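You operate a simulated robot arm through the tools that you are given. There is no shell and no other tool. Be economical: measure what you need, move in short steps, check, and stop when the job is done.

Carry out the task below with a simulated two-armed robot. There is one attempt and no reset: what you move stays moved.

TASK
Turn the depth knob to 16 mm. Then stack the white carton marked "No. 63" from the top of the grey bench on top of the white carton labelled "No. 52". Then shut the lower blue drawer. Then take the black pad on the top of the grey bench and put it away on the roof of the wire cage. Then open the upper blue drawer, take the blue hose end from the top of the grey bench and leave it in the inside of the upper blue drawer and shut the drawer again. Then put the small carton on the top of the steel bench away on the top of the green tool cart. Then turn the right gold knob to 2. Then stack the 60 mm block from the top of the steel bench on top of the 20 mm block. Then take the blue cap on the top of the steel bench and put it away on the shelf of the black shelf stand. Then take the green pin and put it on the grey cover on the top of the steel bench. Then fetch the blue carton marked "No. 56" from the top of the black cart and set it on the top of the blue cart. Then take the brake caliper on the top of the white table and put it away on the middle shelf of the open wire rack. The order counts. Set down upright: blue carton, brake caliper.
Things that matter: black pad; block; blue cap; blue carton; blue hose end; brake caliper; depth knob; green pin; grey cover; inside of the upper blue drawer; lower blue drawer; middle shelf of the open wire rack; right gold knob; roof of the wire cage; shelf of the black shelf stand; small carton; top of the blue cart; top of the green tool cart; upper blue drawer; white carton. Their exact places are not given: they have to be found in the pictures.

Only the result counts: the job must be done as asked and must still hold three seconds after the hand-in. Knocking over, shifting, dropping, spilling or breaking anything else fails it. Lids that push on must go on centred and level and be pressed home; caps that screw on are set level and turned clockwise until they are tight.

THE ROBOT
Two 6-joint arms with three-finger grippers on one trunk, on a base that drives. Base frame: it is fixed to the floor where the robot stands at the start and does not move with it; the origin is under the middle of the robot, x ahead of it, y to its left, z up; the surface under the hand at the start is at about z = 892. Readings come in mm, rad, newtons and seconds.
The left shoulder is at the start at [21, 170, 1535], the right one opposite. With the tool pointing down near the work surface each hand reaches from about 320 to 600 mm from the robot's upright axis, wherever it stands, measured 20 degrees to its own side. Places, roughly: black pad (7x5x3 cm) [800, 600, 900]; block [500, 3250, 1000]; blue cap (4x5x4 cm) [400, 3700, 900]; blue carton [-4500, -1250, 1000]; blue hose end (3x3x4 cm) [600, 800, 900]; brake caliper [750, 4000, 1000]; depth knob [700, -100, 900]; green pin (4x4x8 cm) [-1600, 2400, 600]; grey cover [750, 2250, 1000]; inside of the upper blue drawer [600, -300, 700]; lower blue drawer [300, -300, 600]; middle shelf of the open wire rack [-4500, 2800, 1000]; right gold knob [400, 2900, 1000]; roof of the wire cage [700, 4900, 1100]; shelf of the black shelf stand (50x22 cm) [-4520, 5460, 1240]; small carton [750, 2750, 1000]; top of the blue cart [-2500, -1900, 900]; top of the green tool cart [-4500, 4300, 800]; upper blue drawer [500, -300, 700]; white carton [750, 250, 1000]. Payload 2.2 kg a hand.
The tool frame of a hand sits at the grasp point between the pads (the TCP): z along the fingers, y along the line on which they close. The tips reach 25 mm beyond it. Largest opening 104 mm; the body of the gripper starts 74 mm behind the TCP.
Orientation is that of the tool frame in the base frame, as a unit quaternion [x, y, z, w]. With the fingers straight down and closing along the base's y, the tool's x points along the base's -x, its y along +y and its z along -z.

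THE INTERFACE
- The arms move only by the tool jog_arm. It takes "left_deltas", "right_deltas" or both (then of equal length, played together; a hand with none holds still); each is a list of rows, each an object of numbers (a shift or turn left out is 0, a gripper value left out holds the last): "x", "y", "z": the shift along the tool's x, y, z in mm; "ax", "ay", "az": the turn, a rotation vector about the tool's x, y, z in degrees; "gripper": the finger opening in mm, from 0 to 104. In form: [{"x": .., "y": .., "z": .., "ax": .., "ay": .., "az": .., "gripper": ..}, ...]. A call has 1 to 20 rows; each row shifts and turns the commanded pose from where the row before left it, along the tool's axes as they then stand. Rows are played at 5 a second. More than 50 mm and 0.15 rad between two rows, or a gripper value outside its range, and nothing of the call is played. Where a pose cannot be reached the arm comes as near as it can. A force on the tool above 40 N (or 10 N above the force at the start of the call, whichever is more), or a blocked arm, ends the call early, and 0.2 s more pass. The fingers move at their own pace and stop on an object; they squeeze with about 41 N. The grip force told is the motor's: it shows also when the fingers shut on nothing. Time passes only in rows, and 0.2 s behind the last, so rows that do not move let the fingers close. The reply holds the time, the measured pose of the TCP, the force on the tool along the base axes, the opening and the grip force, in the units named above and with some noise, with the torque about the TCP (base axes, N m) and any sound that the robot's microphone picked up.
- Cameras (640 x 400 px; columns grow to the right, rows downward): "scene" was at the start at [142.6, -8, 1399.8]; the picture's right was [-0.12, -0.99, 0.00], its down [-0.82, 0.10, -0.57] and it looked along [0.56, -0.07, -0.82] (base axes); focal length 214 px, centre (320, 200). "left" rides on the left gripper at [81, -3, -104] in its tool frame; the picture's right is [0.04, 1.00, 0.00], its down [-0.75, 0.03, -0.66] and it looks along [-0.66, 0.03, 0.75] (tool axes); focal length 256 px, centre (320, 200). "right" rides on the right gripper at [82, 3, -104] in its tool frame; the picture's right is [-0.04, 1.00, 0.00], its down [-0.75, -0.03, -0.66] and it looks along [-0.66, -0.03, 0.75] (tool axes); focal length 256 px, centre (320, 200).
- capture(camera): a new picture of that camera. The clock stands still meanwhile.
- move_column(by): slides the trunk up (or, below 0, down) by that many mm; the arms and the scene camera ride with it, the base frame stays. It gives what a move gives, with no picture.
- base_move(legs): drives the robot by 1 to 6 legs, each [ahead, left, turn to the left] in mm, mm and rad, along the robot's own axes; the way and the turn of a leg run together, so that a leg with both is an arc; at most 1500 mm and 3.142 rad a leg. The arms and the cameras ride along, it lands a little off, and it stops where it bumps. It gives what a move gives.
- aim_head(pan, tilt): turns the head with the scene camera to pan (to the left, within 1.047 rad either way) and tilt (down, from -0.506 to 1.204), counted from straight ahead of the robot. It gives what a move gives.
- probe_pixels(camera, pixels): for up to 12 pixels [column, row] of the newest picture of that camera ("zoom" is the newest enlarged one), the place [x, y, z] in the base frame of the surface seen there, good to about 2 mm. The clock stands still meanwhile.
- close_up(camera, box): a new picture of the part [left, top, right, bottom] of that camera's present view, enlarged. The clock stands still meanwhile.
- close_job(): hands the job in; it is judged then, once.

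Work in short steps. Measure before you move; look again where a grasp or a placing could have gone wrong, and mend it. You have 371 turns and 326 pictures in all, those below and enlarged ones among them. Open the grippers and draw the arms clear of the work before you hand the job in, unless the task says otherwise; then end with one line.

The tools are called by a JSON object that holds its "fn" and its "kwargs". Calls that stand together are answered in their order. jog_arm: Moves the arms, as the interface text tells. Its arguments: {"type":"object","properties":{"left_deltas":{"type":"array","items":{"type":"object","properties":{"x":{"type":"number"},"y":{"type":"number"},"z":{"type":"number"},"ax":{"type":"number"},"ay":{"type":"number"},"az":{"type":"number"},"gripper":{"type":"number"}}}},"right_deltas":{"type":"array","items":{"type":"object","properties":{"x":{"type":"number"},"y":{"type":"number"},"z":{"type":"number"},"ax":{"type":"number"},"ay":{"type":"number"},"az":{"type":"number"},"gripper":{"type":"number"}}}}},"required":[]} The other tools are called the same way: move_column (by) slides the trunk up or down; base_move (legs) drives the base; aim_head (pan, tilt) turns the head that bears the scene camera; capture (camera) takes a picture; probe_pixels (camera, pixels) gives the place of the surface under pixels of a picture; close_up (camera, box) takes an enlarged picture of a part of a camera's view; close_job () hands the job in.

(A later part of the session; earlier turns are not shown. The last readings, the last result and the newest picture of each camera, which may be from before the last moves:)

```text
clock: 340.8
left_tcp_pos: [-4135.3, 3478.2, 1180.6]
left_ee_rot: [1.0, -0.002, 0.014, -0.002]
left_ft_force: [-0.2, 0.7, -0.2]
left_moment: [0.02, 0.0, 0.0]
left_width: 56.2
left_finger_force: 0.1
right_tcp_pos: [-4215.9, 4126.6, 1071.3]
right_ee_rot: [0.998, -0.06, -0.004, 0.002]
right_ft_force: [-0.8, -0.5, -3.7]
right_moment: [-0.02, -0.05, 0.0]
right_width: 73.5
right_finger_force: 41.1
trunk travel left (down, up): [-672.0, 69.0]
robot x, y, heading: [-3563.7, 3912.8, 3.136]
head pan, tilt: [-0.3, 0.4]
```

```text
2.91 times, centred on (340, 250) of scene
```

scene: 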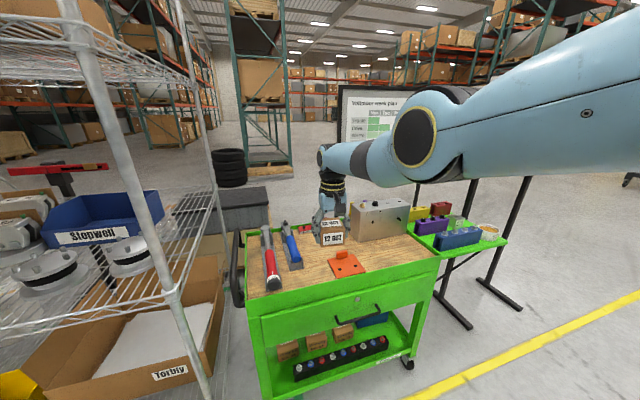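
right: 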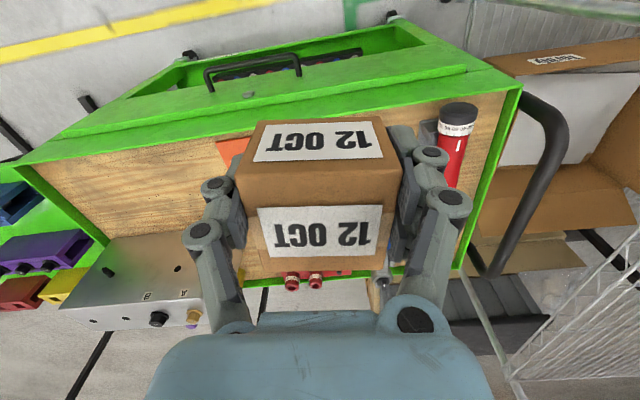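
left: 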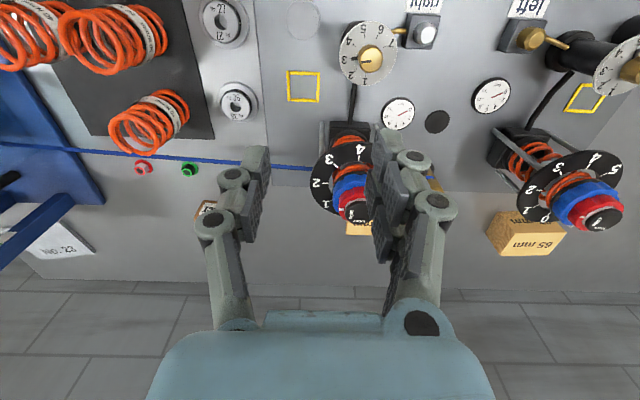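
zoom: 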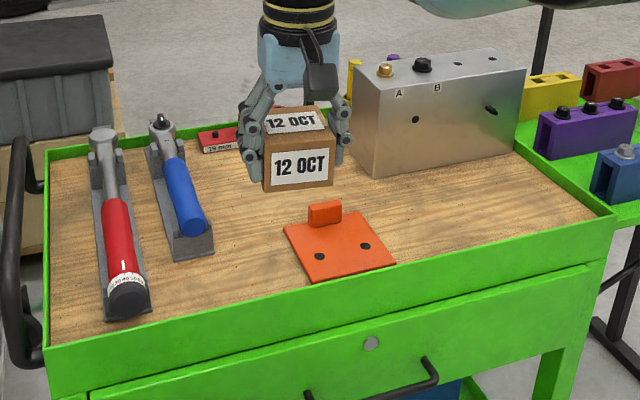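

Free spot at about (−4375,4500) on the wood (z≈788). I drive right 373 mm, then ahead 155 mm.

{"fn": "probe_pixels", "kwargs": {"camera": "zoom", "pixels": [[385, 165], [378, 178], [520, 145], [480, 170], [480, 215], [560, 190], [395, 262]]}}

{"fn": "base_move", "kwargs": {"legs": [[0, -375, 0], [155, 0, 0]]}}

{"fn": "capture", "kwargs": {"camera": "right"}}

```text
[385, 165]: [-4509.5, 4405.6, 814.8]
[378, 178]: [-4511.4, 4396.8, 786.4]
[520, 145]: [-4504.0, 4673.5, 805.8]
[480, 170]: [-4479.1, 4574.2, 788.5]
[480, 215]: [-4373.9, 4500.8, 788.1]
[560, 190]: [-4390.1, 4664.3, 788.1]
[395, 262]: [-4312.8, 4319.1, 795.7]
```

```text
clock: 344.2
left_tcp_pos: [-4290.6, 3857.8, 1180.5]
left_ee_rot: [1.0, -0.002, 0.014, -0.002]
left_ft_force: [-0.6, 0.0, 0.7]
left_moment: [0.0, -0.02, 0.02]
left_width: 56.2
left_finger_force: 0.0
right_tcp_pos: [-4368.9, 4507.7, 1071.0]
right_ee_rot: [0.998, -0.06, -0.004, 0.0]
right_ft_force: [-0.6, 0.1, -3.0]
right_moment: [0.01, -0.06, 0.02]
right_width: 73.6
right_finger_force: 41.2
trunk travel left (down, up): [-672.0, 69.0]
robot x, y, heading: [-3713.7, 4287.1, 3.141]
head pan, tilt: [-0.3, 0.4]
```

```text
221 pictures are left
```

right: 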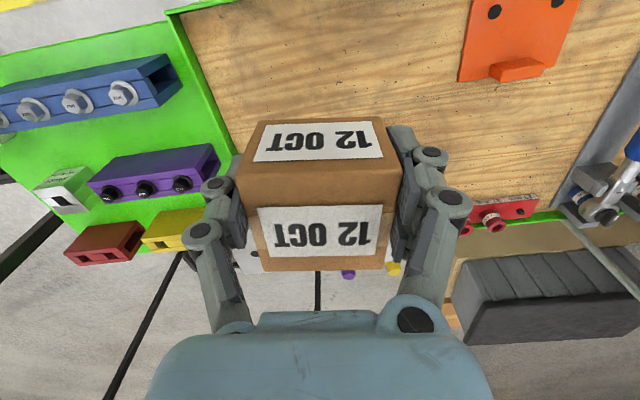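

{"fn": "move_column", "kwargs": {"by": -235}}

{"fn": "jog_arm", "kwargs": {"right_deltas": [{"z": 5}, {"z": 3}, {}]}}

{"fn": "capture", "kwargs": {"camera": "scene"}}

```text
clock: 346.7
left_tcp_pos: [-4288.2, 3857.3, 933.4]
left_ee_rot: [1.0, -0.003, 0.023, -0.003]
left_ft_force: [0.1, -0.1, 0.8]
left_moment: [0.01, 0.01, 0.03]
left_width: 56.0
left_finger_force: 0.0
right_tcp_pos: [-4368.5, 4507.0, 835.7]
right_ee_rot: [0.998, -0.06, -0.004, 0.001]
right_ft_force: [-0.2, -0.6, -3.2]
right_moment: [0.01, -0.06, -0.01]
right_width: 73.1
right_finger_force: 41.1
trunk travel left (down, up): [-437.0, 304.0]
robot x, y, heading: [-3719.0, 4292.1, 3.142]
head pan, tilt: [-0.3, 0.4]
```

```text
clock: 347.5
left_tcp_pos: [-4288.0, 3856.7, 933.7]
left_ee_rot: [1.0, -0.003, 0.022, -0.003]
left_ft_force: [-0.1, 0.4, -0.4]
left_moment: [0.02, -0.01, 0.0]
left_width: 56.0
left_finger_force: 0.1
right_tcp_pos: [-4369.4, 4507.5, 827.8]
right_ee_rot: [0.998, -0.06, -0.005, 0.001]
right_ft_force: [0.4, -0.4, -2.4]
right_moment: [0.0, -0.05, 0.03]
right_width: 73.4
right_finger_force: 40.9
trunk travel left (down, up): [-437.0, 304.0]
robot x, y, heading: [-3717.1, 4286.1, 3.137]
head pan, tilt: [-0.3, 0.4]
```

```text
220 pictures are left
```

scene: 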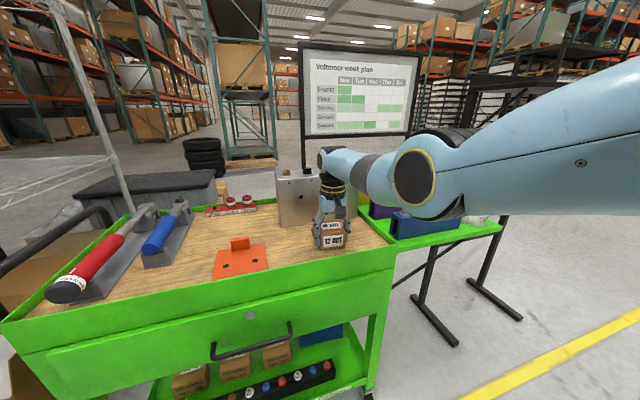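

{"fn": "jog_arm", "kwargs": {"right_deltas": [{"z": 2}, {"z": 1.5}, {"z": 1.5}, {}]}}

```text
clock: 348.5
left_tcp_pos: [-4287.7, 3857.1, 933.6]
left_ee_rot: [1.0, -0.002, 0.024, -0.003]
left_ft_force: [0.4, 0.7, 0.9]
left_moment: [0.02, 0.01, -0.01]
left_width: 55.8
left_finger_force: 0.0
right_tcp_pos: [-4369.3, 4506.9, 824.2]
right_ee_rot: [0.998, -0.06, -0.005, 0.0]
right_ft_force: [-0.2, 0.3, 6.7]
right_moment: [0.3, -0.31, 0.02]
right_width: 73.2
right_finger_force: 40.6
trunk travel left (down, up): [-437.0, 304.0]
robot x, y, heading: [-3714.7, 4292.4, 3.139]
head pan, tilt: [-0.3, 0.4]
```

Contact felt (+10 N). I release and lift away.

{"fn": "jog_arm", "kwargs": {"right_deltas": [{"gripper": 85}, {"gripper": 98}, {}, {"z": -30}, {"z": -40}, {"z": -40}]}}

{"fn": "capture", "kwargs": {"camera": "right"}}

```text
clock: 349.9
left_tcp_pos: [-4287.9, 3856.6, 932.4]
left_ee_rot: [1.0, -0.002, 0.023, -0.002]
left_ft_force: [0.9, 0.8, -0.3]
left_moment: [-0.02, 0.01, 0.0]
left_width: 56.0
left_finger_force: 0.1
right_tcp_pos: [-4366.8, 4508.0, 932.4]
right_ee_rot: [0.998, -0.06, -0.003, 0.0]
right_ft_force: [0.7, -0.3, -0.5]
right_moment: [0.01, -0.02, -0.01]
right_width: 97.9
right_finger_force: 0.0
trunk travel left (down, up): [-437.0, 304.0]
robot x, y, heading: [-3713.6, 4290.3, 3.142]
head pan, tilt: [-0.3, 0.4]
```

```text
219 pictures are left
```

right: 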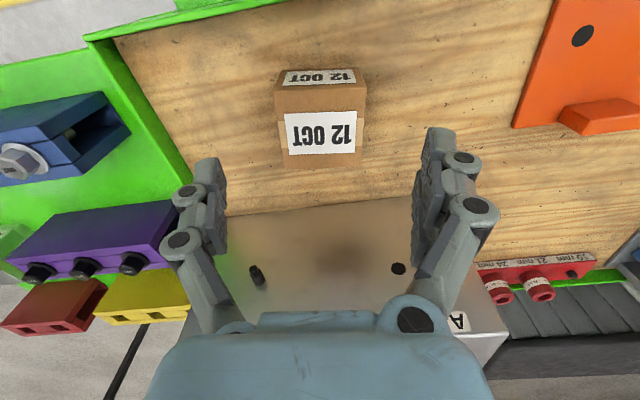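

Placed. Return to the steel bench: raise the trunk, back out along the lane and turn around.

{"fn": "move_column", "kwargs": {"by": 235}}

{"fn": "base_move", "kwargs": {"legs": [[-220, 0, 0], [0, 710, 0], [-1500, 0, 0], [-1200, 0, 0], [0, 0, -1.571], [0, 0, -1.571]]}}

{"fn": "base_move", "kwargs": {"legs": [[0, -480, 0], [560, 0, 0]]}}

{"fn": "aim_head", "kwargs": {"pan": 0.0, "tilt": 0.8}}

{"fn": "capture", "kwargs": {"camera": "scene"}}

```text
clock: 352.3
left_tcp_pos: [-4287.9, 3856.3, 1168.4]
left_ee_rot: [1.0, -0.003, 0.024, -0.002]
left_ft_force: [0.0, -1.1, 0.0]
left_moment: [-0.01, 0.03, 0.03]
left_width: 56.0
left_finger_force: 0.1
right_tcp_pos: [-4367.4, 4507.7, 1168.8]
right_ee_rot: [0.998, -0.06, -0.004, 0.0]
right_ft_force: [-0.7, 0.6, -0.5]
right_moment: [0.02, 0.0, 0.0]
right_width: 97.8
right_finger_force: 0.1
trunk travel left (down, up): [-672.0, 69.0]
robot x, y, heading: [-3717.6, 4288.8, 3.135]
head pan, tilt: [-0.3, 0.4]
```

```text
clock: 377.7
left_tcp_pos: [-242.0, 3972.4, 1167.7]
left_ee_rot: [0.017, 1.0, -0.002, -0.023]
left_ft_force: [0.1, 0.0, 0.2]
left_moment: [-0.02, 0.0, -0.01]
left_width: 56.0
left_finger_force: 0.0
right_tcp_pos: [-181.2, 3320.2, 1167.3]
right_ee_rot: [0.075, 0.997, 0.001, 0.004]
right_ft_force: [-0.4, 1.0, 0.0]
right_moment: [0.02, -0.01, -0.02]
right_width: 97.9
right_finger_force: 0.1
trunk travel left (down, up): [-672.0, 69.0]
robot x, y, heading: [-825.4, 3558.5, -0.036]
head pan, tilt: [-0.3, 0.4]
```

```text
clock: 383.4
left_tcp_pos: [302.8, 3471.6, 1168.2]
left_ee_rot: [0.018, 1.0, -0.001, -0.023]
left_ft_force: [0.7, 0.4, 0.2]
left_moment: [0.04, 0.01, 0.01]
left_width: 56.1
left_finger_force: 0.1
right_tcp_pos: [363.4, 2819.1, 1168.2]
right_ee_rot: [0.077, 0.997, 0.001, 0.004]
right_ft_force: [-0.3, 0.0, -0.6]
right_moment: [0.0, 0.01, -0.01]
right_width: 97.8
right_finger_force: 0.0
trunk travel left (down, up): [-672.0, 69.0]
robot x, y, heading: [-285.9, 3054.6, -0.035]
head pan, tilt: [-0.3, 0.4]
```

```text
clock: 384.3
left_tcp_pos: [302.5, 3471.4, 1167.8]
left_ee_rot: [0.019, 1.0, -0.003, -0.023]
left_ft_force: [0.0, -0.3, 0.1]
left_moment: [0.0, 0.0, -0.02]
left_width: 56.0
left_finger_force: 0.1
right_tcp_pos: [362.2, 2818.9, 1167.7]
right_ee_rot: [0.075, 0.997, 0.001, 0.004]
right_ft_force: [-0.1, -0.8, 0.5]
right_moment: [0.01, -0.04, -0.02]
right_width: 97.8
right_finger_force: 0.0
trunk travel left (down, up): [-672.0, 69.0]
robot x, y, heading: [-280.6, 3057.5, -0.036]
head pan, tilt: [0.0, 0.799]
```

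```text
218 pictures are left
```

scene: 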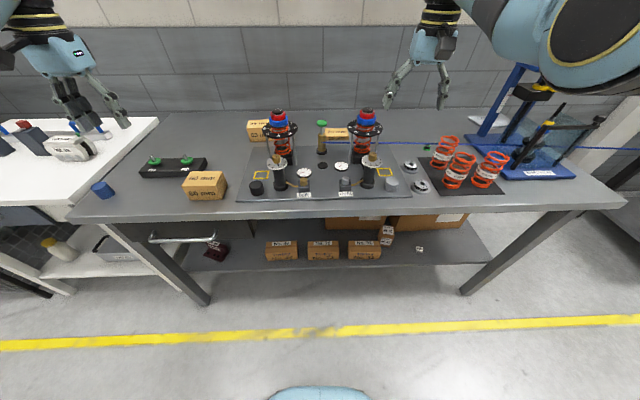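

{"fn": "close_up", "kwargs": {"camera": "scene", "box": [320, 140, 410, 200]}}

{"fn": "capture", "kwargs": {"camera": "right"}}

```text
6.67 times, centred on (365, 170) of scene
```

zoom: 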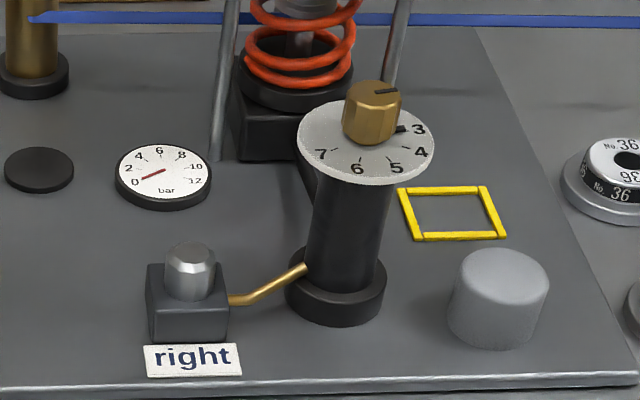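

```text
216 pictures are left
```

right: 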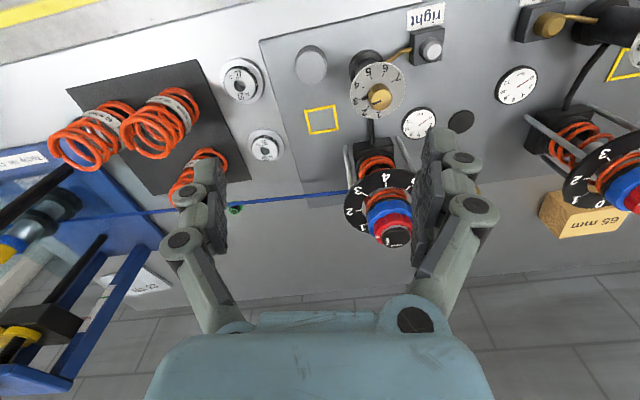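

{"fn": "close_up", "kwargs": {"camera": "right", "box": [345, 50, 415, 130]}}

{"fn": "close_up", "kwargs": {"camera": "scene", "box": [355, 148, 387, 170]}}

{"fn": "probe_pixels", "kwargs": {"camera": "scene", "pixels": [[376, 153], [373, 156], [368, 160], [362, 162], [376, 166], [365, 156], [384, 160], [280, 165], [275, 160], [364, 115], [394, 184]]}}

```text
5.00 times, centred on (380, 90) of right
```

zoom: 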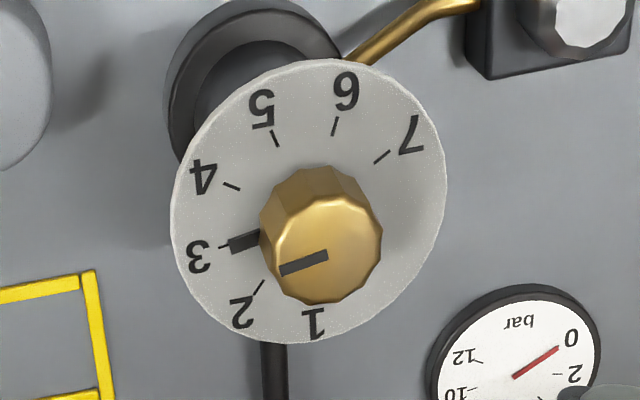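

```text
16.00 times, centred on (371, 159) of scene
```

zoom: 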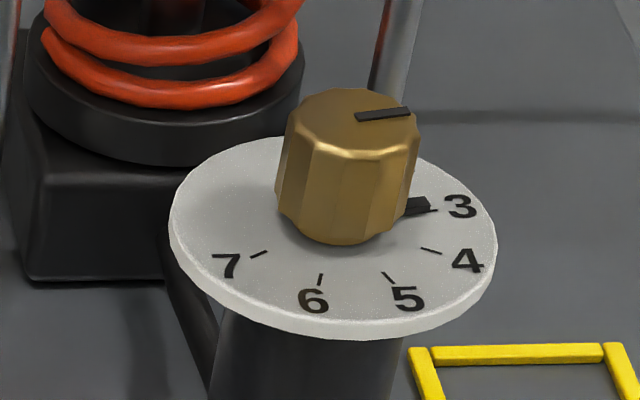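

```text
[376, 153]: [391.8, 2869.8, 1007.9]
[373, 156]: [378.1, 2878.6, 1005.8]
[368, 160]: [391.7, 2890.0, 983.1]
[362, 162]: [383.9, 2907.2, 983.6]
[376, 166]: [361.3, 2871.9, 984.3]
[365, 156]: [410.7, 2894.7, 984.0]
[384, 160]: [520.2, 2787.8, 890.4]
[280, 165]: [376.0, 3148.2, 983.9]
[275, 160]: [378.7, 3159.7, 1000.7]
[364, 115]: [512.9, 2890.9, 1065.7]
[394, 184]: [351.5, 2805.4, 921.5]
```

{"fn": "close_up", "kwargs": {"camera": "right", "box": [345, 50, 415, 130]}}

{"fn": "probe_pixels", "kwargs": {"camera": "zoom", "pixels": [[327, 250], [285, 270], [372, 230], [325, 205], [325, 297], [180, 210], [440, 200], [310, 70], [310, 335], [257, 287], [228, 247], [312, 308]]}}

```text
5.00 times, centred on (380, 90) of right
```

zoom: 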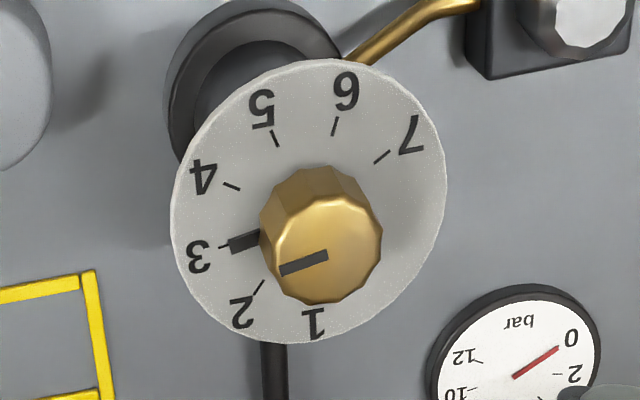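

```text
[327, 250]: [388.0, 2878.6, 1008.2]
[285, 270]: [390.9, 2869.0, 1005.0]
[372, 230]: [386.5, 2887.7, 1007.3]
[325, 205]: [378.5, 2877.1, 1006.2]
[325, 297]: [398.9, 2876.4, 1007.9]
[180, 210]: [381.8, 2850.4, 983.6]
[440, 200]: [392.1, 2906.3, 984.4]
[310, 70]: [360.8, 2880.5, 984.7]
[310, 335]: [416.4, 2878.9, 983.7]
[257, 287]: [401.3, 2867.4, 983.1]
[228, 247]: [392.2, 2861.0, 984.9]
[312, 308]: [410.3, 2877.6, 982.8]
```

Knob centre (388,2878), top 1007, dial at 984; from 3 to 2 is 38° counter-clockwise (az −38). I close up 90 mm and straighten the heading.

{"fn": "base_move", "kwargs": {"legs": [[90, 0, 0.036]]}}

```text
clock: 385.4
left_tcp_pos: [379.3, 3490.2, 1167.7]
left_ee_rot: [0.001, 1.0, -0.003, -0.023]
left_ft_force: [0.1, -0.2, 0.7]
left_moment: [0.03, 0.01, 0.02]
left_width: 56.0
left_finger_force: 0.0
right_tcp_pos: [462.3, 2840.4, 1167.5]
right_ee_rot: [0.058, 0.998, 0.0, 0.003]
right_ft_force: [0.4, 0.3, -0.9]
right_moment: [-0.01, 0.0, -0.01]
right_width: 98.1
right_finger_force: 0.1
trunk travel left (down, up): [-672.0, 69.0]
robot x, y, heading: [-195.3, 3054.3, 0.004]
head pan, tilt: [0.0, 0.799]
```

{"fn": "jog_arm", "kwargs": {"right_deltas": [{"z": 20, "x": 20, "y": 10, "gripper": 50}, {"z": 20, "x": 20, "y": 10}, {"z": 15, "x": 20, "y": 9}, {"x": 18}, {"az": 6}, {"az": 6}, {}]}}

{"fn": "capture", "kwargs": {"camera": "right"}}

```text
clock: 387.0
left_tcp_pos: [378.7, 3490.7, 1167.9]
left_ee_rot: [0.0, 1.0, -0.003, -0.023]
left_ft_force: [0.5, -0.1, 0.0]
left_moment: [0.01, 0.0, 0.03]
left_width: 56.1
left_finger_force: 0.0
right_tcp_pos: [386.7, 2878.1, 1112.6]
right_ee_rot: [0.163, 0.987, 0.001, 0.005]
right_ft_force: [0.8, -0.1, -0.1]
right_moment: [-0.03, -0.03, 0.0]
right_width: 50.3
right_finger_force: 0.1
trunk travel left (down, up): [-672.0, 69.0]
robot x, y, heading: [-195.0, 3055.9, -0.001]
head pan, tilt: [0.0, 0.799]
```

```text
212 pictures are left
```

right: 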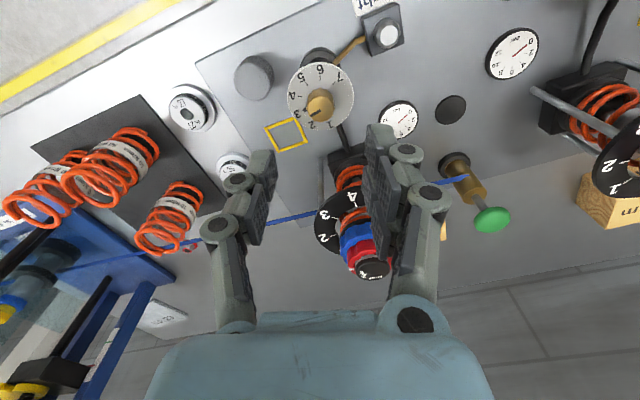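

Aligned. I descend to z≈1014, grip and turn az −38.

{"fn": "jog_arm", "kwargs": {"right_deltas": [{"z": 35}, {"z": 35}, {"z": 28}, {}, {"gripper": 35}, {"gripper": 15}, {"gripper": 10}, {}]}}

```text
clock: 388.8
left_tcp_pos: [378.8, 3490.2, 1168.3]
left_ee_rot: [0.0, 1.0, -0.003, -0.022]
left_ft_force: [-0.9, -0.7, 0.0]
left_moment: [0.01, -0.01, 0.0]
left_width: 56.1
left_finger_force: 0.1
right_tcp_pos: [389.3, 2878.9, 1014.9]
right_ee_rot: [0.162, 0.987, 0.001, 0.004]
right_ft_force: [1.2, 2.8, -1.3]
right_moment: [0.2, -0.07, 0.0]
right_width: 23.6
right_finger_force: 44.7
trunk travel left (down, up): [-672.0, 69.0]
robot x, y, heading: [-195.2, 3051.2, -0.0]
head pan, tilt: [0.0, 0.799]
```

{"fn": "jog_arm", "kwargs": {"right_deltas": [{"az": -7.6}, {"az": -7.6}, {"az": -7.6}, {"az": -7.6}, {"az": -7.6}, {}, {"gripper": 35}, {"gripper": 50}, {"z": -40}, {"z": -50}, {}]}}

{"fn": "close_up", "kwargs": {"camera": "right", "box": [260, 40, 380, 140]}}

```text
clock: 391.2
left_tcp_pos: [379.8, 3490.2, 1168.0]
left_ee_rot: [0.001, 1.0, -0.002, -0.022]
left_ft_force: [-0.1, -0.4, -0.3]
left_moment: [0.04, -0.01, 0.0]
left_width: 55.8
left_finger_force: 0.0
right_tcp_pos: [386.4, 2876.8, 1104.0]
right_ee_rot: [-0.167, 0.986, -0.001, 0.003]
right_ft_force: [0.4, 0.5, -0.7]
right_moment: [0.01, 0.0, 0.03]
right_width: 50.1
right_finger_force: 0.1
trunk travel left (down, up): [-672.0, 69.0]
robot x, y, heading: [-191.9, 3054.9, -0.0]
head pan, tilt: [0.0, 0.799]
```

```text
4.00 times, centred on (320, 90) of right
```

zoom: 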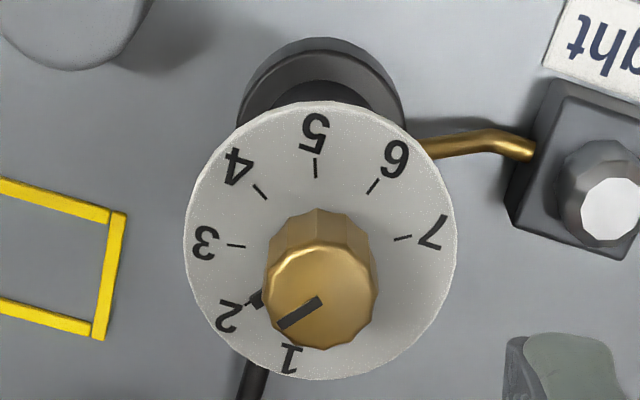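

The pointer sits on the 2 tick. Next the 60 mm block; I look at it with the left camera.

{"fn": "capture", "kwargs": {"camera": "left"}}

{"fn": "probe_pixels", "kwargs": {"camera": "scene", "pixels": [[185, 180], [225, 190], [190, 196]]}}

```text
210 pictures are left
```

left: 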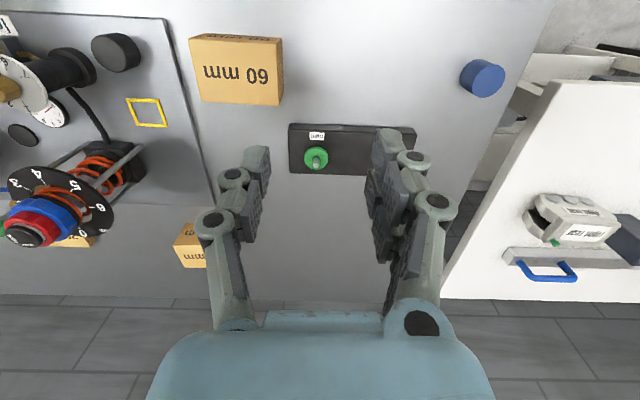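

```text
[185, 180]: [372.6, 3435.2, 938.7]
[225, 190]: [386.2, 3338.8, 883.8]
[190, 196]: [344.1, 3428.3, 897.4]
```

{"fn": "probe_pixels", "kwargs": {"camera": "left", "pixels": [[200, 66], [276, 72], [206, 98], [274, 102], [240, 85], [192, 40], [280, 42], [482, 75]]}}

{"fn": "close_up", "kwargs": {"camera": "left", "box": [170, 20, 310, 120]}}

```text
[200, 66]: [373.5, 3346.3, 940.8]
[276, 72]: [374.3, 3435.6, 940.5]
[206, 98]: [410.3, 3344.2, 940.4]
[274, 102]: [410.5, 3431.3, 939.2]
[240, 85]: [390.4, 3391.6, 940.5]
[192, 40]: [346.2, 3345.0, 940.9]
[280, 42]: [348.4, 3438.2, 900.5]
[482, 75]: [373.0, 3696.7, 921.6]
```

```text
4.00 times, centred on (240, 70) of left
```

zoom: 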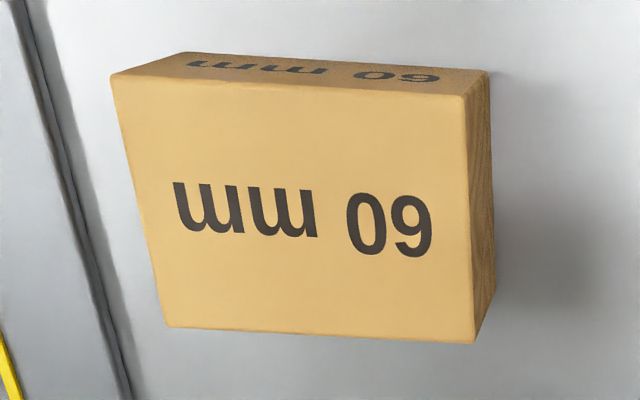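

60 mm block: x 346–415, y 3344–3440, top 940.5. I shift the base right 100 mm and turn the left hand 90° to grip across x.

{"fn": "base_move", "kwargs": {"legs": [[0, -100, 0]]}}

{"fn": "jog_arm", "kwargs": {"left_deltas": [{"az": 8.2, "gripper": 100}, {"az": 8.2}, {"az": 8.2}, {"az": 8.2}, {"az": 8.2}, {"az": 8.2}, {"az": 8.2}, {"az": 8.2}, {"az": 8.2}, {"az": 8.2}, {"az": 8}, {}]}}

{"fn": "capture", "kwargs": {"camera": "left"}}

```text
clock: 392.3
left_tcp_pos: [378.3, 3389.1, 1168.5]
left_ee_rot: [0.0, 1.0, -0.003, -0.023]
left_ft_force: [0.0, 0.6, 1.0]
left_moment: [-0.01, 0.0, 0.01]
left_width: 56.1
left_finger_force: 0.1
right_tcp_pos: [388.0, 2776.3, 1103.5]
right_ee_rot: [-0.168, 0.986, 0.0, 0.004]
right_ft_force: [0.1, 0.3, 0.1]
right_moment: [0.01, 0.03, -0.02]
right_width: 50.0
right_finger_force: 0.0
trunk travel left (down, up): [-672.0, 69.0]
robot x, y, heading: [-195.6, 2953.8, 0.001]
head pan, tilt: [0.0, 0.799]
```

```text
clock: 394.9
left_tcp_pos: [377.9, 3390.6, 1168.1]
left_ee_rot: [0.707, 0.707, -0.017, -0.015]
left_ft_force: [-0.4, 0.3, 0.5]
left_moment: [0.03, 0.02, 0.03]
left_width: 100.1
left_finger_force: 0.0
right_tcp_pos: [386.3, 2777.9, 1102.9]
right_ee_rot: [-0.167, 0.986, -0.001, 0.005]
right_ft_force: [0.1, -0.4, -0.6]
right_moment: [-0.01, -0.02, -0.01]
right_width: 49.9
right_finger_force: 0.1
trunk travel left (down, up): [-672.0, 69.0]
robot x, y, heading: [-192.5, 2952.7, -0.001]
head pan, tilt: [0.0, 0.799]
```

```text
208 pictures are left
```

left: 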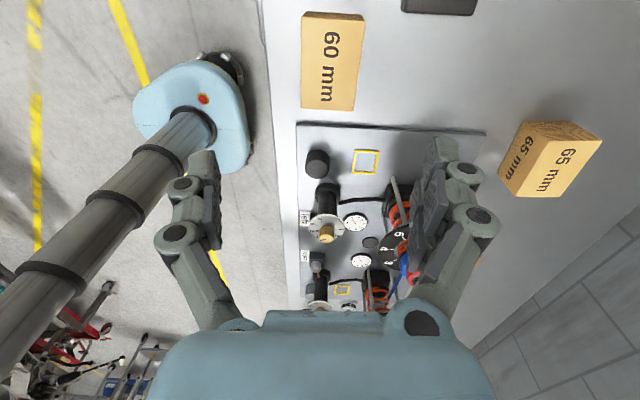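

{"fn": "probe_pixels", "kwargs": {"camera": "left", "pixels": [[306, 20], [358, 20], [306, 102], [354, 104], [332, 60]]}}

{"fn": "jog_arm", "kwargs": {"left_deltas": [{"ax": -2.6}, {"z": 45}, {"z": 45}, {"z": 45}, {}]}}

{"fn": "capture", "kwargs": {"camera": "left"}}

```text
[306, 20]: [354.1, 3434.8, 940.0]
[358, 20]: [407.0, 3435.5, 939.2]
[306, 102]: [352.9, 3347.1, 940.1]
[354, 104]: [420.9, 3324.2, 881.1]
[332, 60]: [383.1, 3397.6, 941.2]
```

```text
clock: 396.1
left_tcp_pos: [377.6, 3389.7, 1031.6]
left_ee_rot: [0.707, 0.707, 0.0, 0.001]
left_ft_force: [1.1, -0.2, 0.1]
left_moment: [0.01, 0.0, 0.03]
left_width: 100.2
left_finger_force: 0.1
right_tcp_pos: [387.6, 2777.0, 1104.0]
right_ee_rot: [-0.168, 0.986, -0.001, 0.005]
right_ft_force: [-0.3, -0.8, 0.8]
right_moment: [0.01, 0.01, 0.0]
right_width: 50.0
right_finger_force: 0.0
trunk travel left (down, up): [-672.0, 69.0]
robot x, y, heading: [-190.6, 2951.3, -0.002]
head pan, tilt: [0.0, 0.799]
```

```text
207 pictures are left
```

left: 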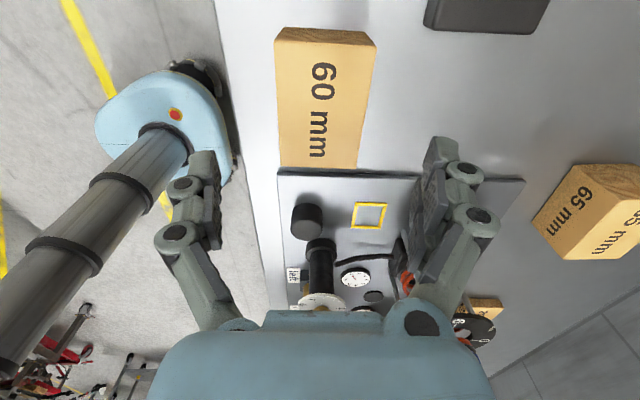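

{"fn": "jog_arm", "kwargs": {"left_deltas": [{"y": 3.5, "x": 1, "z": 40}, {"z": 40}, {"z": 31}, {"gripper": 80}, {"gripper": 60}, {"gripper": 60}, {}]}}

{"fn": "capture", "kwargs": {"camera": "left"}}

```text
clock: 397.7
left_tcp_pos: [366.2, 3379.1, 931.3]
left_ee_rot: [0.707, 0.707, -0.001, 0.003]
left_ft_force: [8.2, 1.9, 17.6]
left_moment: [0.17, -0.31, -0.03]
left_width: 70.4
left_finger_force: 40.9
left hand out of reach, approached as far as the arm can: row 2, 3
right_tcp_pos: [386.0, 2778.1, 1103.3]
right_ee_rot: [-0.168, 0.986, 0.0, 0.004]
right_ft_force: [0.2, 0.5, 0.8]
right_moment: [-0.03, -0.04, -0.02]
right_width: 50.1
right_finger_force: 0.2
trunk travel left (down, up): [-672.0, 69.0]
robot x, y, heading: [-196.2, 2957.4, -0.001]
head pan, tilt: [0.0, 0.799]
```

```text
206 pictures are left
```

left: 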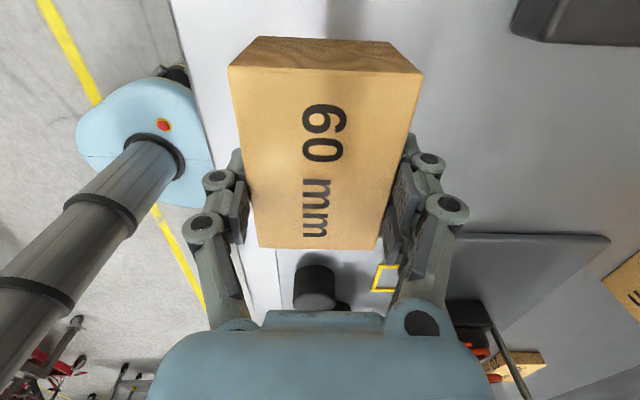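

The arm hit its outer limit while descending, so the grip is off-centre and strained. I release, rise, move the base closer and regrasp.

{"fn": "jog_arm", "kwargs": {"left_deltas": [{"gripper": 85}, {"gripper": 100}, {}, {"z": -40}, {"z": -40}, {"z": -30}]}}

{"fn": "base_move", "kwargs": {"legs": [[80, 90, 0]]}}

{"fn": "capture", "kwargs": {"camera": "left"}}

```text
clock: 399.1
left_tcp_pos: [367.1, 3380.5, 1039.9]
left_ee_rot: [0.707, 0.707, -0.003, 0.002]
left_ft_force: [0.4, 0.2, -0.4]
left_moment: [0.0, -0.04, 0.01]
left_width: 99.7
left_finger_force: 0.1
right_tcp_pos: [385.9, 2778.7, 1104.2]
right_ee_rot: [-0.167, 0.986, 0.0, 0.004]
right_ft_force: [-0.6, 0.4, 0.3]
right_moment: [0.01, -0.01, -0.03]
right_width: 49.8
right_finger_force: 0.1
trunk travel left (down, up): [-672.0, 69.0]
robot x, y, heading: [-195.0, 2953.5, 0.001]
head pan, tilt: [0.0, 0.799]
```

```text
clock: 400.4
left_tcp_pos: [446.0, 3469.9, 1040.6]
left_ee_rot: [0.707, 0.707, -0.003, 0.001]
left_ft_force: [0.4, 1.0, 0.0]
left_moment: [-0.01, 0.01, -0.02]
left_width: 100.0
left_finger_force: 0.0
right_tcp_pos: [467.4, 2869.1, 1103.7]
right_ee_rot: [-0.168, 0.986, -0.001, 0.003]
right_ft_force: [-0.5, 0.2, 0.1]
right_moment: [-0.02, 0.0, 0.02]
right_width: 50.1
right_finger_force: 0.0
trunk travel left (down, up): [-672.0, 69.0]
robot x, y, heading: [-110.1, 3043.0, -0.001]
head pan, tilt: [0.0, 0.799]
```

```text
205 pictures are left
```

left: 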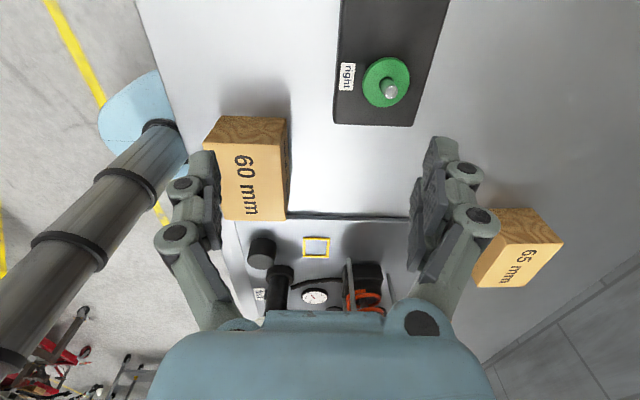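

{"fn": "probe_pixels", "kwargs": {"camera": "left", "pixels": [[222, 146], [283, 148], [230, 215], [280, 216], [255, 180]]}}

```text
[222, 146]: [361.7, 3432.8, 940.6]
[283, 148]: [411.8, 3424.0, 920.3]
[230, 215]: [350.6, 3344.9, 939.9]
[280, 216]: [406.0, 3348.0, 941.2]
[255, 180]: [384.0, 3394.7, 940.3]
```

{"fn": "jog_arm", "kwargs": {"left_deltas": [{"x": -26, "y": -22}, {"x": -26, "y": -22}, {"x": -27, "y": -22}, {}]}}

{"fn": "jog_arm", "kwargs": {"left_deltas": [{"z": 40}, {"z": 40}, {"z": 38}, {}]}}

{"fn": "capture", "kwargs": {"camera": "left"}}

```text
clock: 401.4
left_tcp_pos: [380.1, 3392.8, 1040.3]
left_ee_rot: [0.707, 0.707, -0.002, 0.002]
left_ft_force: [0.4, 0.4, -0.1]
left_moment: [0.02, -0.01, -0.01]
left_width: 100.0
left_finger_force: 0.0
right_tcp_pos: [465.8, 2868.6, 1103.9]
right_ee_rot: [-0.169, 0.986, -0.001, 0.004]
right_ft_force: [0.4, 0.2, 0.5]
right_moment: [-0.03, 0.02, -0.01]
right_width: 50.1
right_finger_force: 0.1
trunk travel left (down, up): [-672.0, 69.0]
robot x, y, heading: [-115.7, 3044.7, 0.002]
head pan, tilt: [0.0, 0.799]
```

```text
clock: 402.4
left_tcp_pos: [380.6, 3391.9, 922.8]
left_ee_rot: [0.707, 0.707, -0.002, 0.002]
left_ft_force: [-0.5, -1.1, -0.4]
left_moment: [0.01, -0.01, 0.03]
left_width: 99.6
left_finger_force: 0.0
right_tcp_pos: [466.3, 2869.2, 1103.2]
right_ee_rot: [-0.168, 0.986, -0.001, 0.004]
right_ft_force: [-0.4, -0.4, 0.5]
right_moment: [0.0, 0.01, 0.02]
right_width: 49.9
right_finger_force: 0.0
trunk travel left (down, up): [-672.0, 69.0]
robot x, y, heading: [-113.9, 3046.2, 0.001]
head pan, tilt: [0.0, 0.799]
```

```text
204 pictures are left
```

left: 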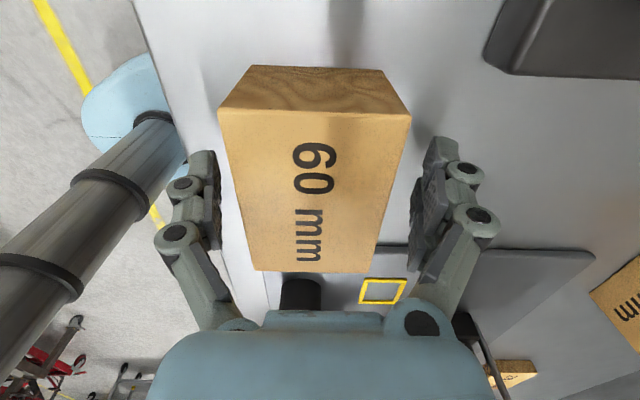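

{"fn": "jog_arm", "kwargs": {"left_deltas": [{"gripper": 85}, {"gripper": 65}, {"gripper": 60}, {}, {"z": -30}, {"z": -40}, {"z": -40}, {}]}}

{"fn": "capture", "kwargs": {"camera": "left"}}

```text
clock: 404.2
left_tcp_pos: [380.2, 3392.1, 1034.2]
left_ee_rot: [0.707, 0.707, -0.002, 0.0]
left_ft_force: [0.2, 0.1, -2.0]
left_moment: [-0.01, 0.0, 0.0]
left_width: 72.5
left_finger_force: 40.6
right_tcp_pos: [466.9, 2868.3, 1104.3]
right_ee_rot: [-0.168, 0.986, -0.002, 0.004]
right_ft_force: [-0.2, -0.2, 0.6]
right_moment: [-0.01, 0.02, 0.04]
right_width: 50.0
right_finger_force: 0.0
trunk travel left (down, up): [-672.0, 69.0]
robot x, y, heading: [-115.2, 3044.1, 0.006]
head pan, tilt: [0.0, 0.799]
```

```text
203 pictures are left
```

left: 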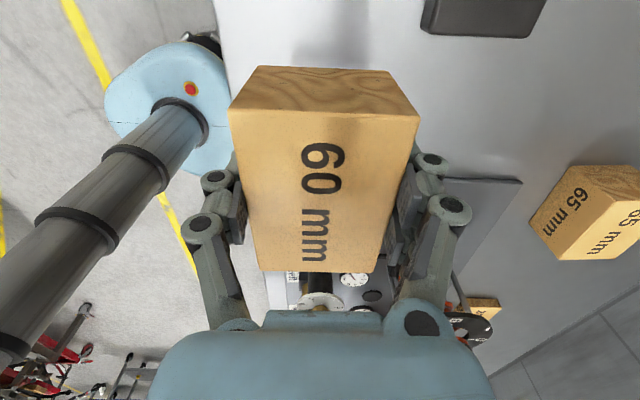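

Held. I raise the trunk, back off, move the base right, and bring the left hand out front at height to clear the absorbers.

{"fn": "move_column", "kwargs": {"by": 65}}

{"fn": "base_move", "kwargs": {"legs": [[-200, 0, 0], [0, -275, 0]]}}

{"fn": "jog_arm", "kwargs": {"left_deltas": [{"y": 25, "x": -27, "z": -8}, {"y": 25, "x": -27, "z": -8}, {"y": 25, "x": -27, "z": -8}, {"y": 25, "x": -27, "z": -8}, {"y": 25, "x": -27, "z": -8}, {"y": 25, "x": -27, "z": -8}, {}]}}

```text
clock: 405.2
left_tcp_pos: [379.6, 3392.4, 1097.2]
left_ee_rot: [0.707, 0.707, -0.002, 0.001]
left_ft_force: [0.2, -0.3, -3.0]
left_moment: [-0.02, -0.05, 0.0]
left_width: 72.2
left_finger_force: 41.0
right_tcp_pos: [466.8, 2868.4, 1168.1]
right_ee_rot: [-0.168, 0.986, -0.002, 0.004]
right_ft_force: [0.7, -0.2, -0.3]
right_moment: [0.02, 0.01, 0.0]
right_width: 49.9
right_finger_force: 0.1
trunk travel left (down, up): [-737.0, 4.0]
robot x, y, heading: [-115.9, 3044.3, -0.001]
head pan, tilt: [0.0, 0.799]
```

```text
clock: 408.3
left_tcp_pos: [180.0, 3116.8, 1098.2]
left_ee_rot: [0.707, 0.707, -0.003, 0.001]
left_ft_force: [-0.2, -0.5, -1.2]
left_moment: [0.03, -0.03, 0.02]
left_width: 72.6
left_finger_force: 41.5
right_tcp_pos: [268.0, 2591.9, 1168.7]
right_ee_rot: [-0.168, 0.986, -0.001, 0.003]
right_ft_force: [-0.9, 0.2, -0.5]
right_moment: [0.01, 0.02, 0.01]
right_width: 49.8
right_finger_force: 0.1
trunk travel left (down, up): [-737.0, 4.0]
robot x, y, heading: [-314.2, 2772.5, -0.004]
head pan, tilt: [0.0, 0.799]
```

```text
clock: 409.9
left_tcp_pos: [331.4, 2955.8, 1147.0]
left_ee_rot: [0.707, 0.707, -0.002, 0.002]
left_ft_force: [-0.2, 0.2, -1.3]
left_moment: [-0.01, 0.01, -0.01]
left_width: 72.5
left_finger_force: 41.0
right_tcp_pos: [267.0, 2594.7, 1168.6]
right_ee_rot: [-0.168, 0.986, -0.001, 0.005]
right_ft_force: [-1.2, 0.2, 0.5]
right_moment: [-0.03, -0.01, 0.03]
right_width: 50.0
right_finger_force: 0.1
trunk travel left (down, up): [-737.0, 4.0]
robot x, y, heading: [-315.2, 2770.3, -0.004]
head pan, tilt: [0.0, 0.799]
```

{"fn": "base_move", "kwargs": {"legs": [[370, 0, 0.004]]}}

{"fn": "capture", "kwargs": {"camera": "scene"}}

{"fn": "capture", "kwargs": {"camera": "left"}}

```text
clock: 412.3
left_tcp_pos: [697.7, 2958.4, 1146.6]
left_ee_rot: [0.706, 0.709, -0.003, 0.001]
left_ft_force: [-0.7, 1.6, -2.2]
left_moment: [0.0, 0.0, -0.01]
left_width: 72.4
left_finger_force: 41.1
right_tcp_pos: [635.2, 2596.3, 1167.8]
right_ee_rot: [-0.17, 0.986, -0.001, 0.004]
right_ft_force: [0.4, 0.3, 0.0]
right_moment: [0.02, 0.03, 0.0]
right_width: 50.1
right_finger_force: 0.1
trunk travel left (down, up): [-737.0, 4.0]
robot x, y, heading: [52.7, 2771.0, 0.004]
head pan, tilt: [0.0, 0.799]
```

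```text
202 pictures are left
```

scene: 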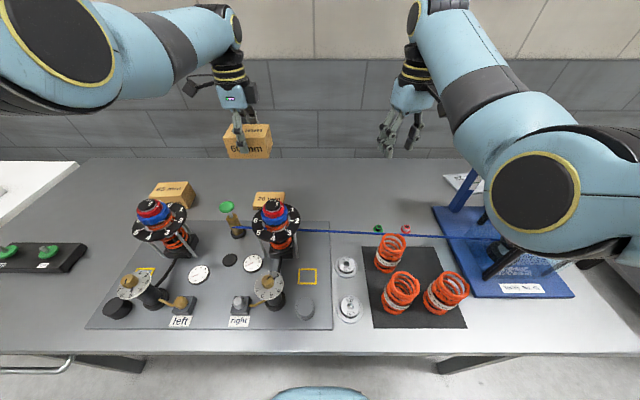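

```text
201 pictures are left
```

left: 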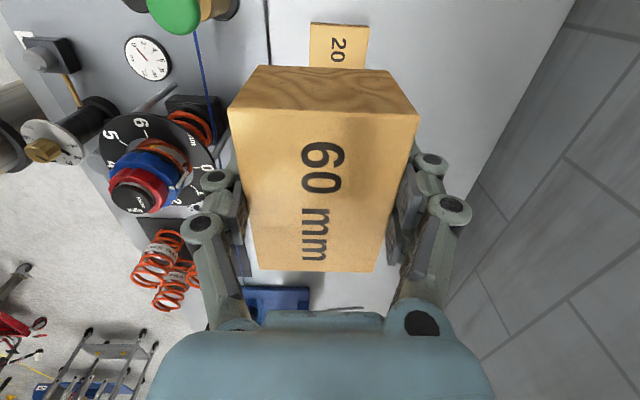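

{"fn": "close_up", "kwargs": {"camera": "left", "box": [290, 10, 390, 80]}}

{"fn": "close_up", "kwargs": {"camera": "scene", "box": [220, 170, 310, 240]}}

```text
5.71 times, centred on (340, 45) of left
```

zoom: 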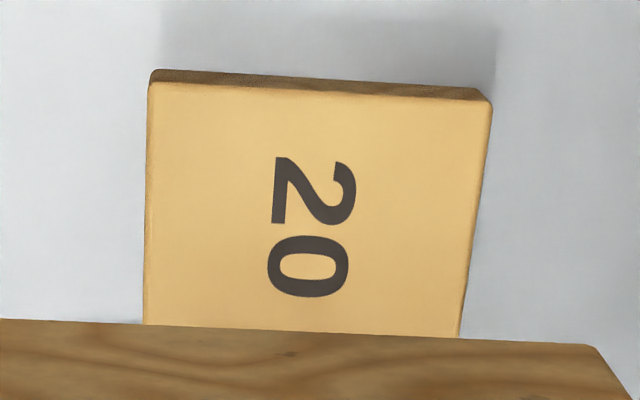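

```text
5.71 times, centred on (265, 205) of scene
```

zoom: 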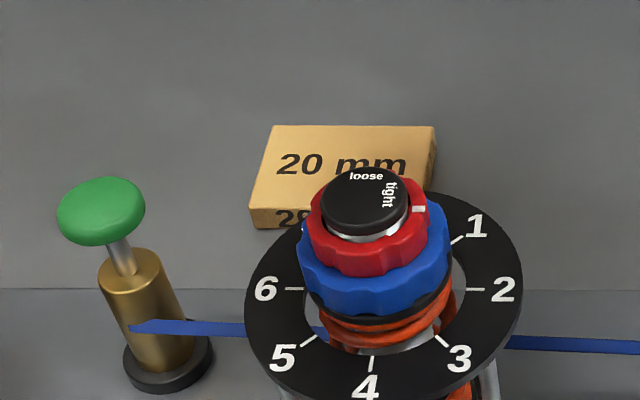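

{"fn": "probe_pixels", "kwargs": {"camera": "zoom", "pixels": [[276, 128], [430, 132], [424, 175], [254, 202], [264, 165], [350, 130], [270, 205], [434, 130]]}}

{"fn": "close_up", "kwargs": {"camera": "left", "box": [290, 10, 390, 80]}}

{"fn": "probe_pixels", "kwargs": {"camera": "zoom", "pixels": [[152, 90], [485, 110], [148, 310], [458, 325], [310, 200], [320, 98]]}}

```text
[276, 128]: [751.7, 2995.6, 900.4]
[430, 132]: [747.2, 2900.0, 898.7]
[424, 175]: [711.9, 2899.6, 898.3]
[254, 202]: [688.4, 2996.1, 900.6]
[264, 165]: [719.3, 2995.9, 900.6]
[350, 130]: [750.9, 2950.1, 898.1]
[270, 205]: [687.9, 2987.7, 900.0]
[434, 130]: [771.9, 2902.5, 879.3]
```

```text
5.71 times, centred on (340, 45) of left
```

zoom: 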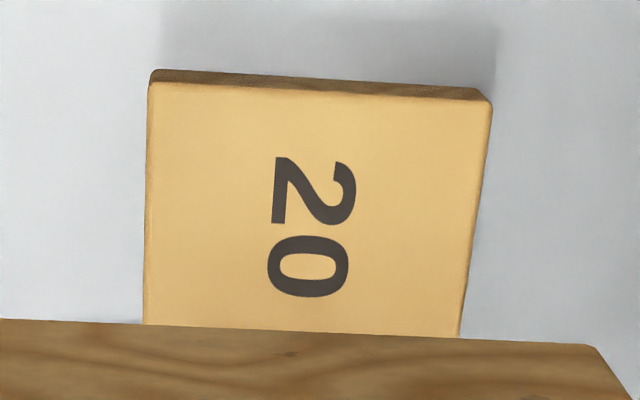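

```text
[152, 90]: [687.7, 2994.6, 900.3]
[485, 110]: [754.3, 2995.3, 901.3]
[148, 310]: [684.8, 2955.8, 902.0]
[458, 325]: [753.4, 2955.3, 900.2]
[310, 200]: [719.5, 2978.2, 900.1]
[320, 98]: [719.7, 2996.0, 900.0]
```

20 mm block: centre ≈(720,2947.5), top 900. I lower the trunk 170 mm and align.

{"fn": "move_column", "kwargs": {"by": -165}}

{"fn": "jog_arm", "kwargs": {"left_deltas": [{"y": 22, "x": -10}, {}]}}

{"fn": "close_up", "kwargs": {"camera": "scene", "box": [210, 120, 330, 220]}}

```text
clock: 414.2
left_tcp_pos: [698.9, 2958.3, 982.3]
left_ee_rot: [0.706, 0.708, -0.002, 0.002]
left_ft_force: [-0.1, -0.1, -2.0]
left_moment: [-0.03, 0.01, 0.03]
left_width: 72.2
left_finger_force: 41.1
right_tcp_pos: [636.1, 2596.6, 1005.1]
right_ee_rot: [-0.17, 0.985, -0.002, 0.005]
right_ft_force: [-0.3, -0.1, 0.1]
right_moment: [0.0, 0.0, 0.0]
right_width: 49.9
right_finger_force: 0.0
trunk travel left (down, up): [-572.0, 169.0]
robot x, y, heading: [56.3, 2770.2, 0.003]
head pan, tilt: [0.0, 0.799]
```

```text
clock: 414.8
left_tcp_pos: [709.3, 2951.6, 984.4]
left_ee_rot: [0.706, 0.708, -0.002, 0.001]
left_ft_force: [0.6, -0.2, -1.9]
left_moment: [-0.03, 0.0, 0.0]
left_width: 72.4
left_finger_force: 40.9
left hand out of reach, approached as far as the arm can: row 1
right_tcp_pos: [635.8, 2596.8, 1003.0]
right_ee_rot: [-0.171, 0.985, -0.002, 0.004]
right_ft_force: [-0.1, -0.5, -0.2]
right_moment: [-0.02, 0.03, 0.02]
right_width: 49.9
right_finger_force: 0.1
trunk travel left (down, up): [-572.0, 169.0]
robot x, y, heading: [53.5, 2768.6, 0.004]
head pan, tilt: [0.0, 0.799]
```

```text
4.00 times, centred on (270, 170) of scene
```

zoom: 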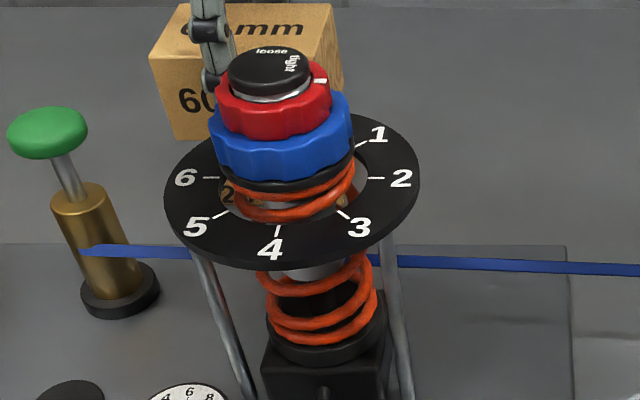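

At the reach limit; I raise both hands relative to the trunk and lower the trunk further.

{"fn": "jog_arm", "kwargs": {"left_deltas": [{"z": -40}, {"z": -30}, {}], "right_deltas": [{"z": -40}, {"z": -40}, {}]}}

{"fn": "move_column", "kwargs": {"by": -80}}

{"fn": "jog_arm", "kwargs": {"left_deltas": [{"y": 10, "x": -4}, {}]}}

```text
clock: 415.6
left_tcp_pos: [708.4, 2950.1, 1054.4]
left_ee_rot: [0.706, 0.708, -0.003, 0.001]
left_ft_force: [0.1, -0.2, -2.4]
left_moment: [-0.02, -0.02, -0.03]
left_width: 72.2
left_finger_force: 41.1
right_tcp_pos: [649.2, 2597.7, 1070.7]
right_ee_rot: [-0.17, 0.985, 0.0, 0.004]
right_ft_force: [-0.4, 0.8, -0.2]
right_moment: [0.0, 0.01, -0.03]
right_width: 50.4
right_finger_force: 0.0
right hand out of reach, approached as far as the arm can: row 2
trunk travel left (down, up): [-572.0, 169.0]
robot x, y, heading: [57.4, 2769.4, 0.008]
head pan, tilt: [0.0, 0.799]
```

```text
clock: 416.7
left_tcp_pos: [711.1, 2952.4, 975.3]
left_ee_rot: [0.706, 0.708, -0.001, 0.001]
left_ft_force: [-0.2, 0.2, -1.0]
left_moment: [0.02, -0.03, 0.0]
left_width: 72.3
left_finger_force: 40.6
right_tcp_pos: [649.6, 2598.7, 985.8]
right_ee_rot: [-0.169, 0.986, -0.001, 0.002]
right_ft_force: [-0.2, 0.3, -0.4]
right_moment: [0.0, -0.02, 0.0]
right_width: 49.9
right_finger_force: 0.0
trunk travel left (down, up): [-492.0, 249.0]
robot x, y, heading: [55.6, 2771.5, 0.002]
head pan, tilt: [0.0, 0.799]
```

```text
clock: 417.3
left_tcp_pos: [719.1, 2948.2, 975.9]
left_ee_rot: [0.706, 0.708, -0.003, 0.002]
left_ft_force: [-0.5, -0.2, -2.5]
left_moment: [0.0, -0.03, -0.01]
left_width: 71.9
left_finger_force: 41.1
right_tcp_pos: [651.2, 2599.3, 985.3]
right_ee_rot: [-0.171, 0.985, 0.0, 0.001]
right_ft_force: [0.3, -0.3, -0.3]
right_moment: [-0.02, 0.04, -0.01]
right_width: 49.9
right_finger_force: 0.1
trunk travel left (down, up): [-492.0, 249.0]
robot x, y, heading: [58.5, 2772.3, 0.001]
head pan, tilt: [0.0, 0.799]
```

At (719,2948). I lower 30 mm and then check by small steps.

{"fn": "jog_arm", "kwargs": {"left_deltas": [{"z": 15}, {"z": 12}, {"z": 3}, {}]}}

{"fn": "capture", "kwargs": {"camera": "left"}}

```text
clock: 418.3
left_tcp_pos: [719.7, 2946.6, 945.3]
left_ee_rot: [0.706, 0.708, -0.002, 0.001]
left_ft_force: [0.0, 0.6, -1.7]
left_moment: [-0.01, -0.02, -0.02]
left_width: 72.5
left_finger_force: 40.9
right_tcp_pos: [650.2, 2599.6, 985.3]
right_ee_rot: [-0.169, 0.986, 0.0, 0.001]
right_ft_force: [-0.3, 0.5, 0.1]
right_moment: [-0.03, 0.01, 0.01]
right_width: 50.0
right_finger_force: 0.0
trunk travel left (down, up): [-492.0, 249.0]
robot x, y, heading: [53.4, 2772.3, 0.005]
head pan, tilt: [0.0, 0.799]
```

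```text
196 pictures are left
```

left: 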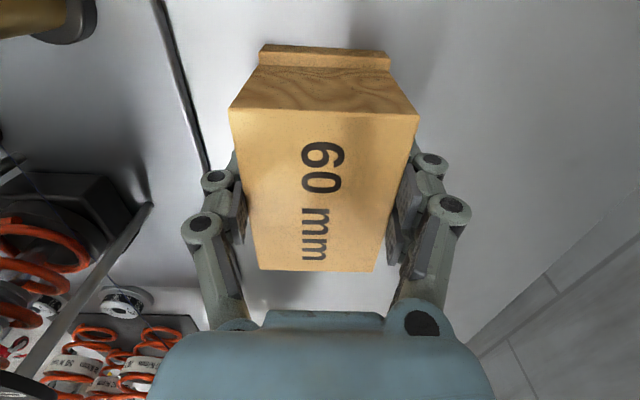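

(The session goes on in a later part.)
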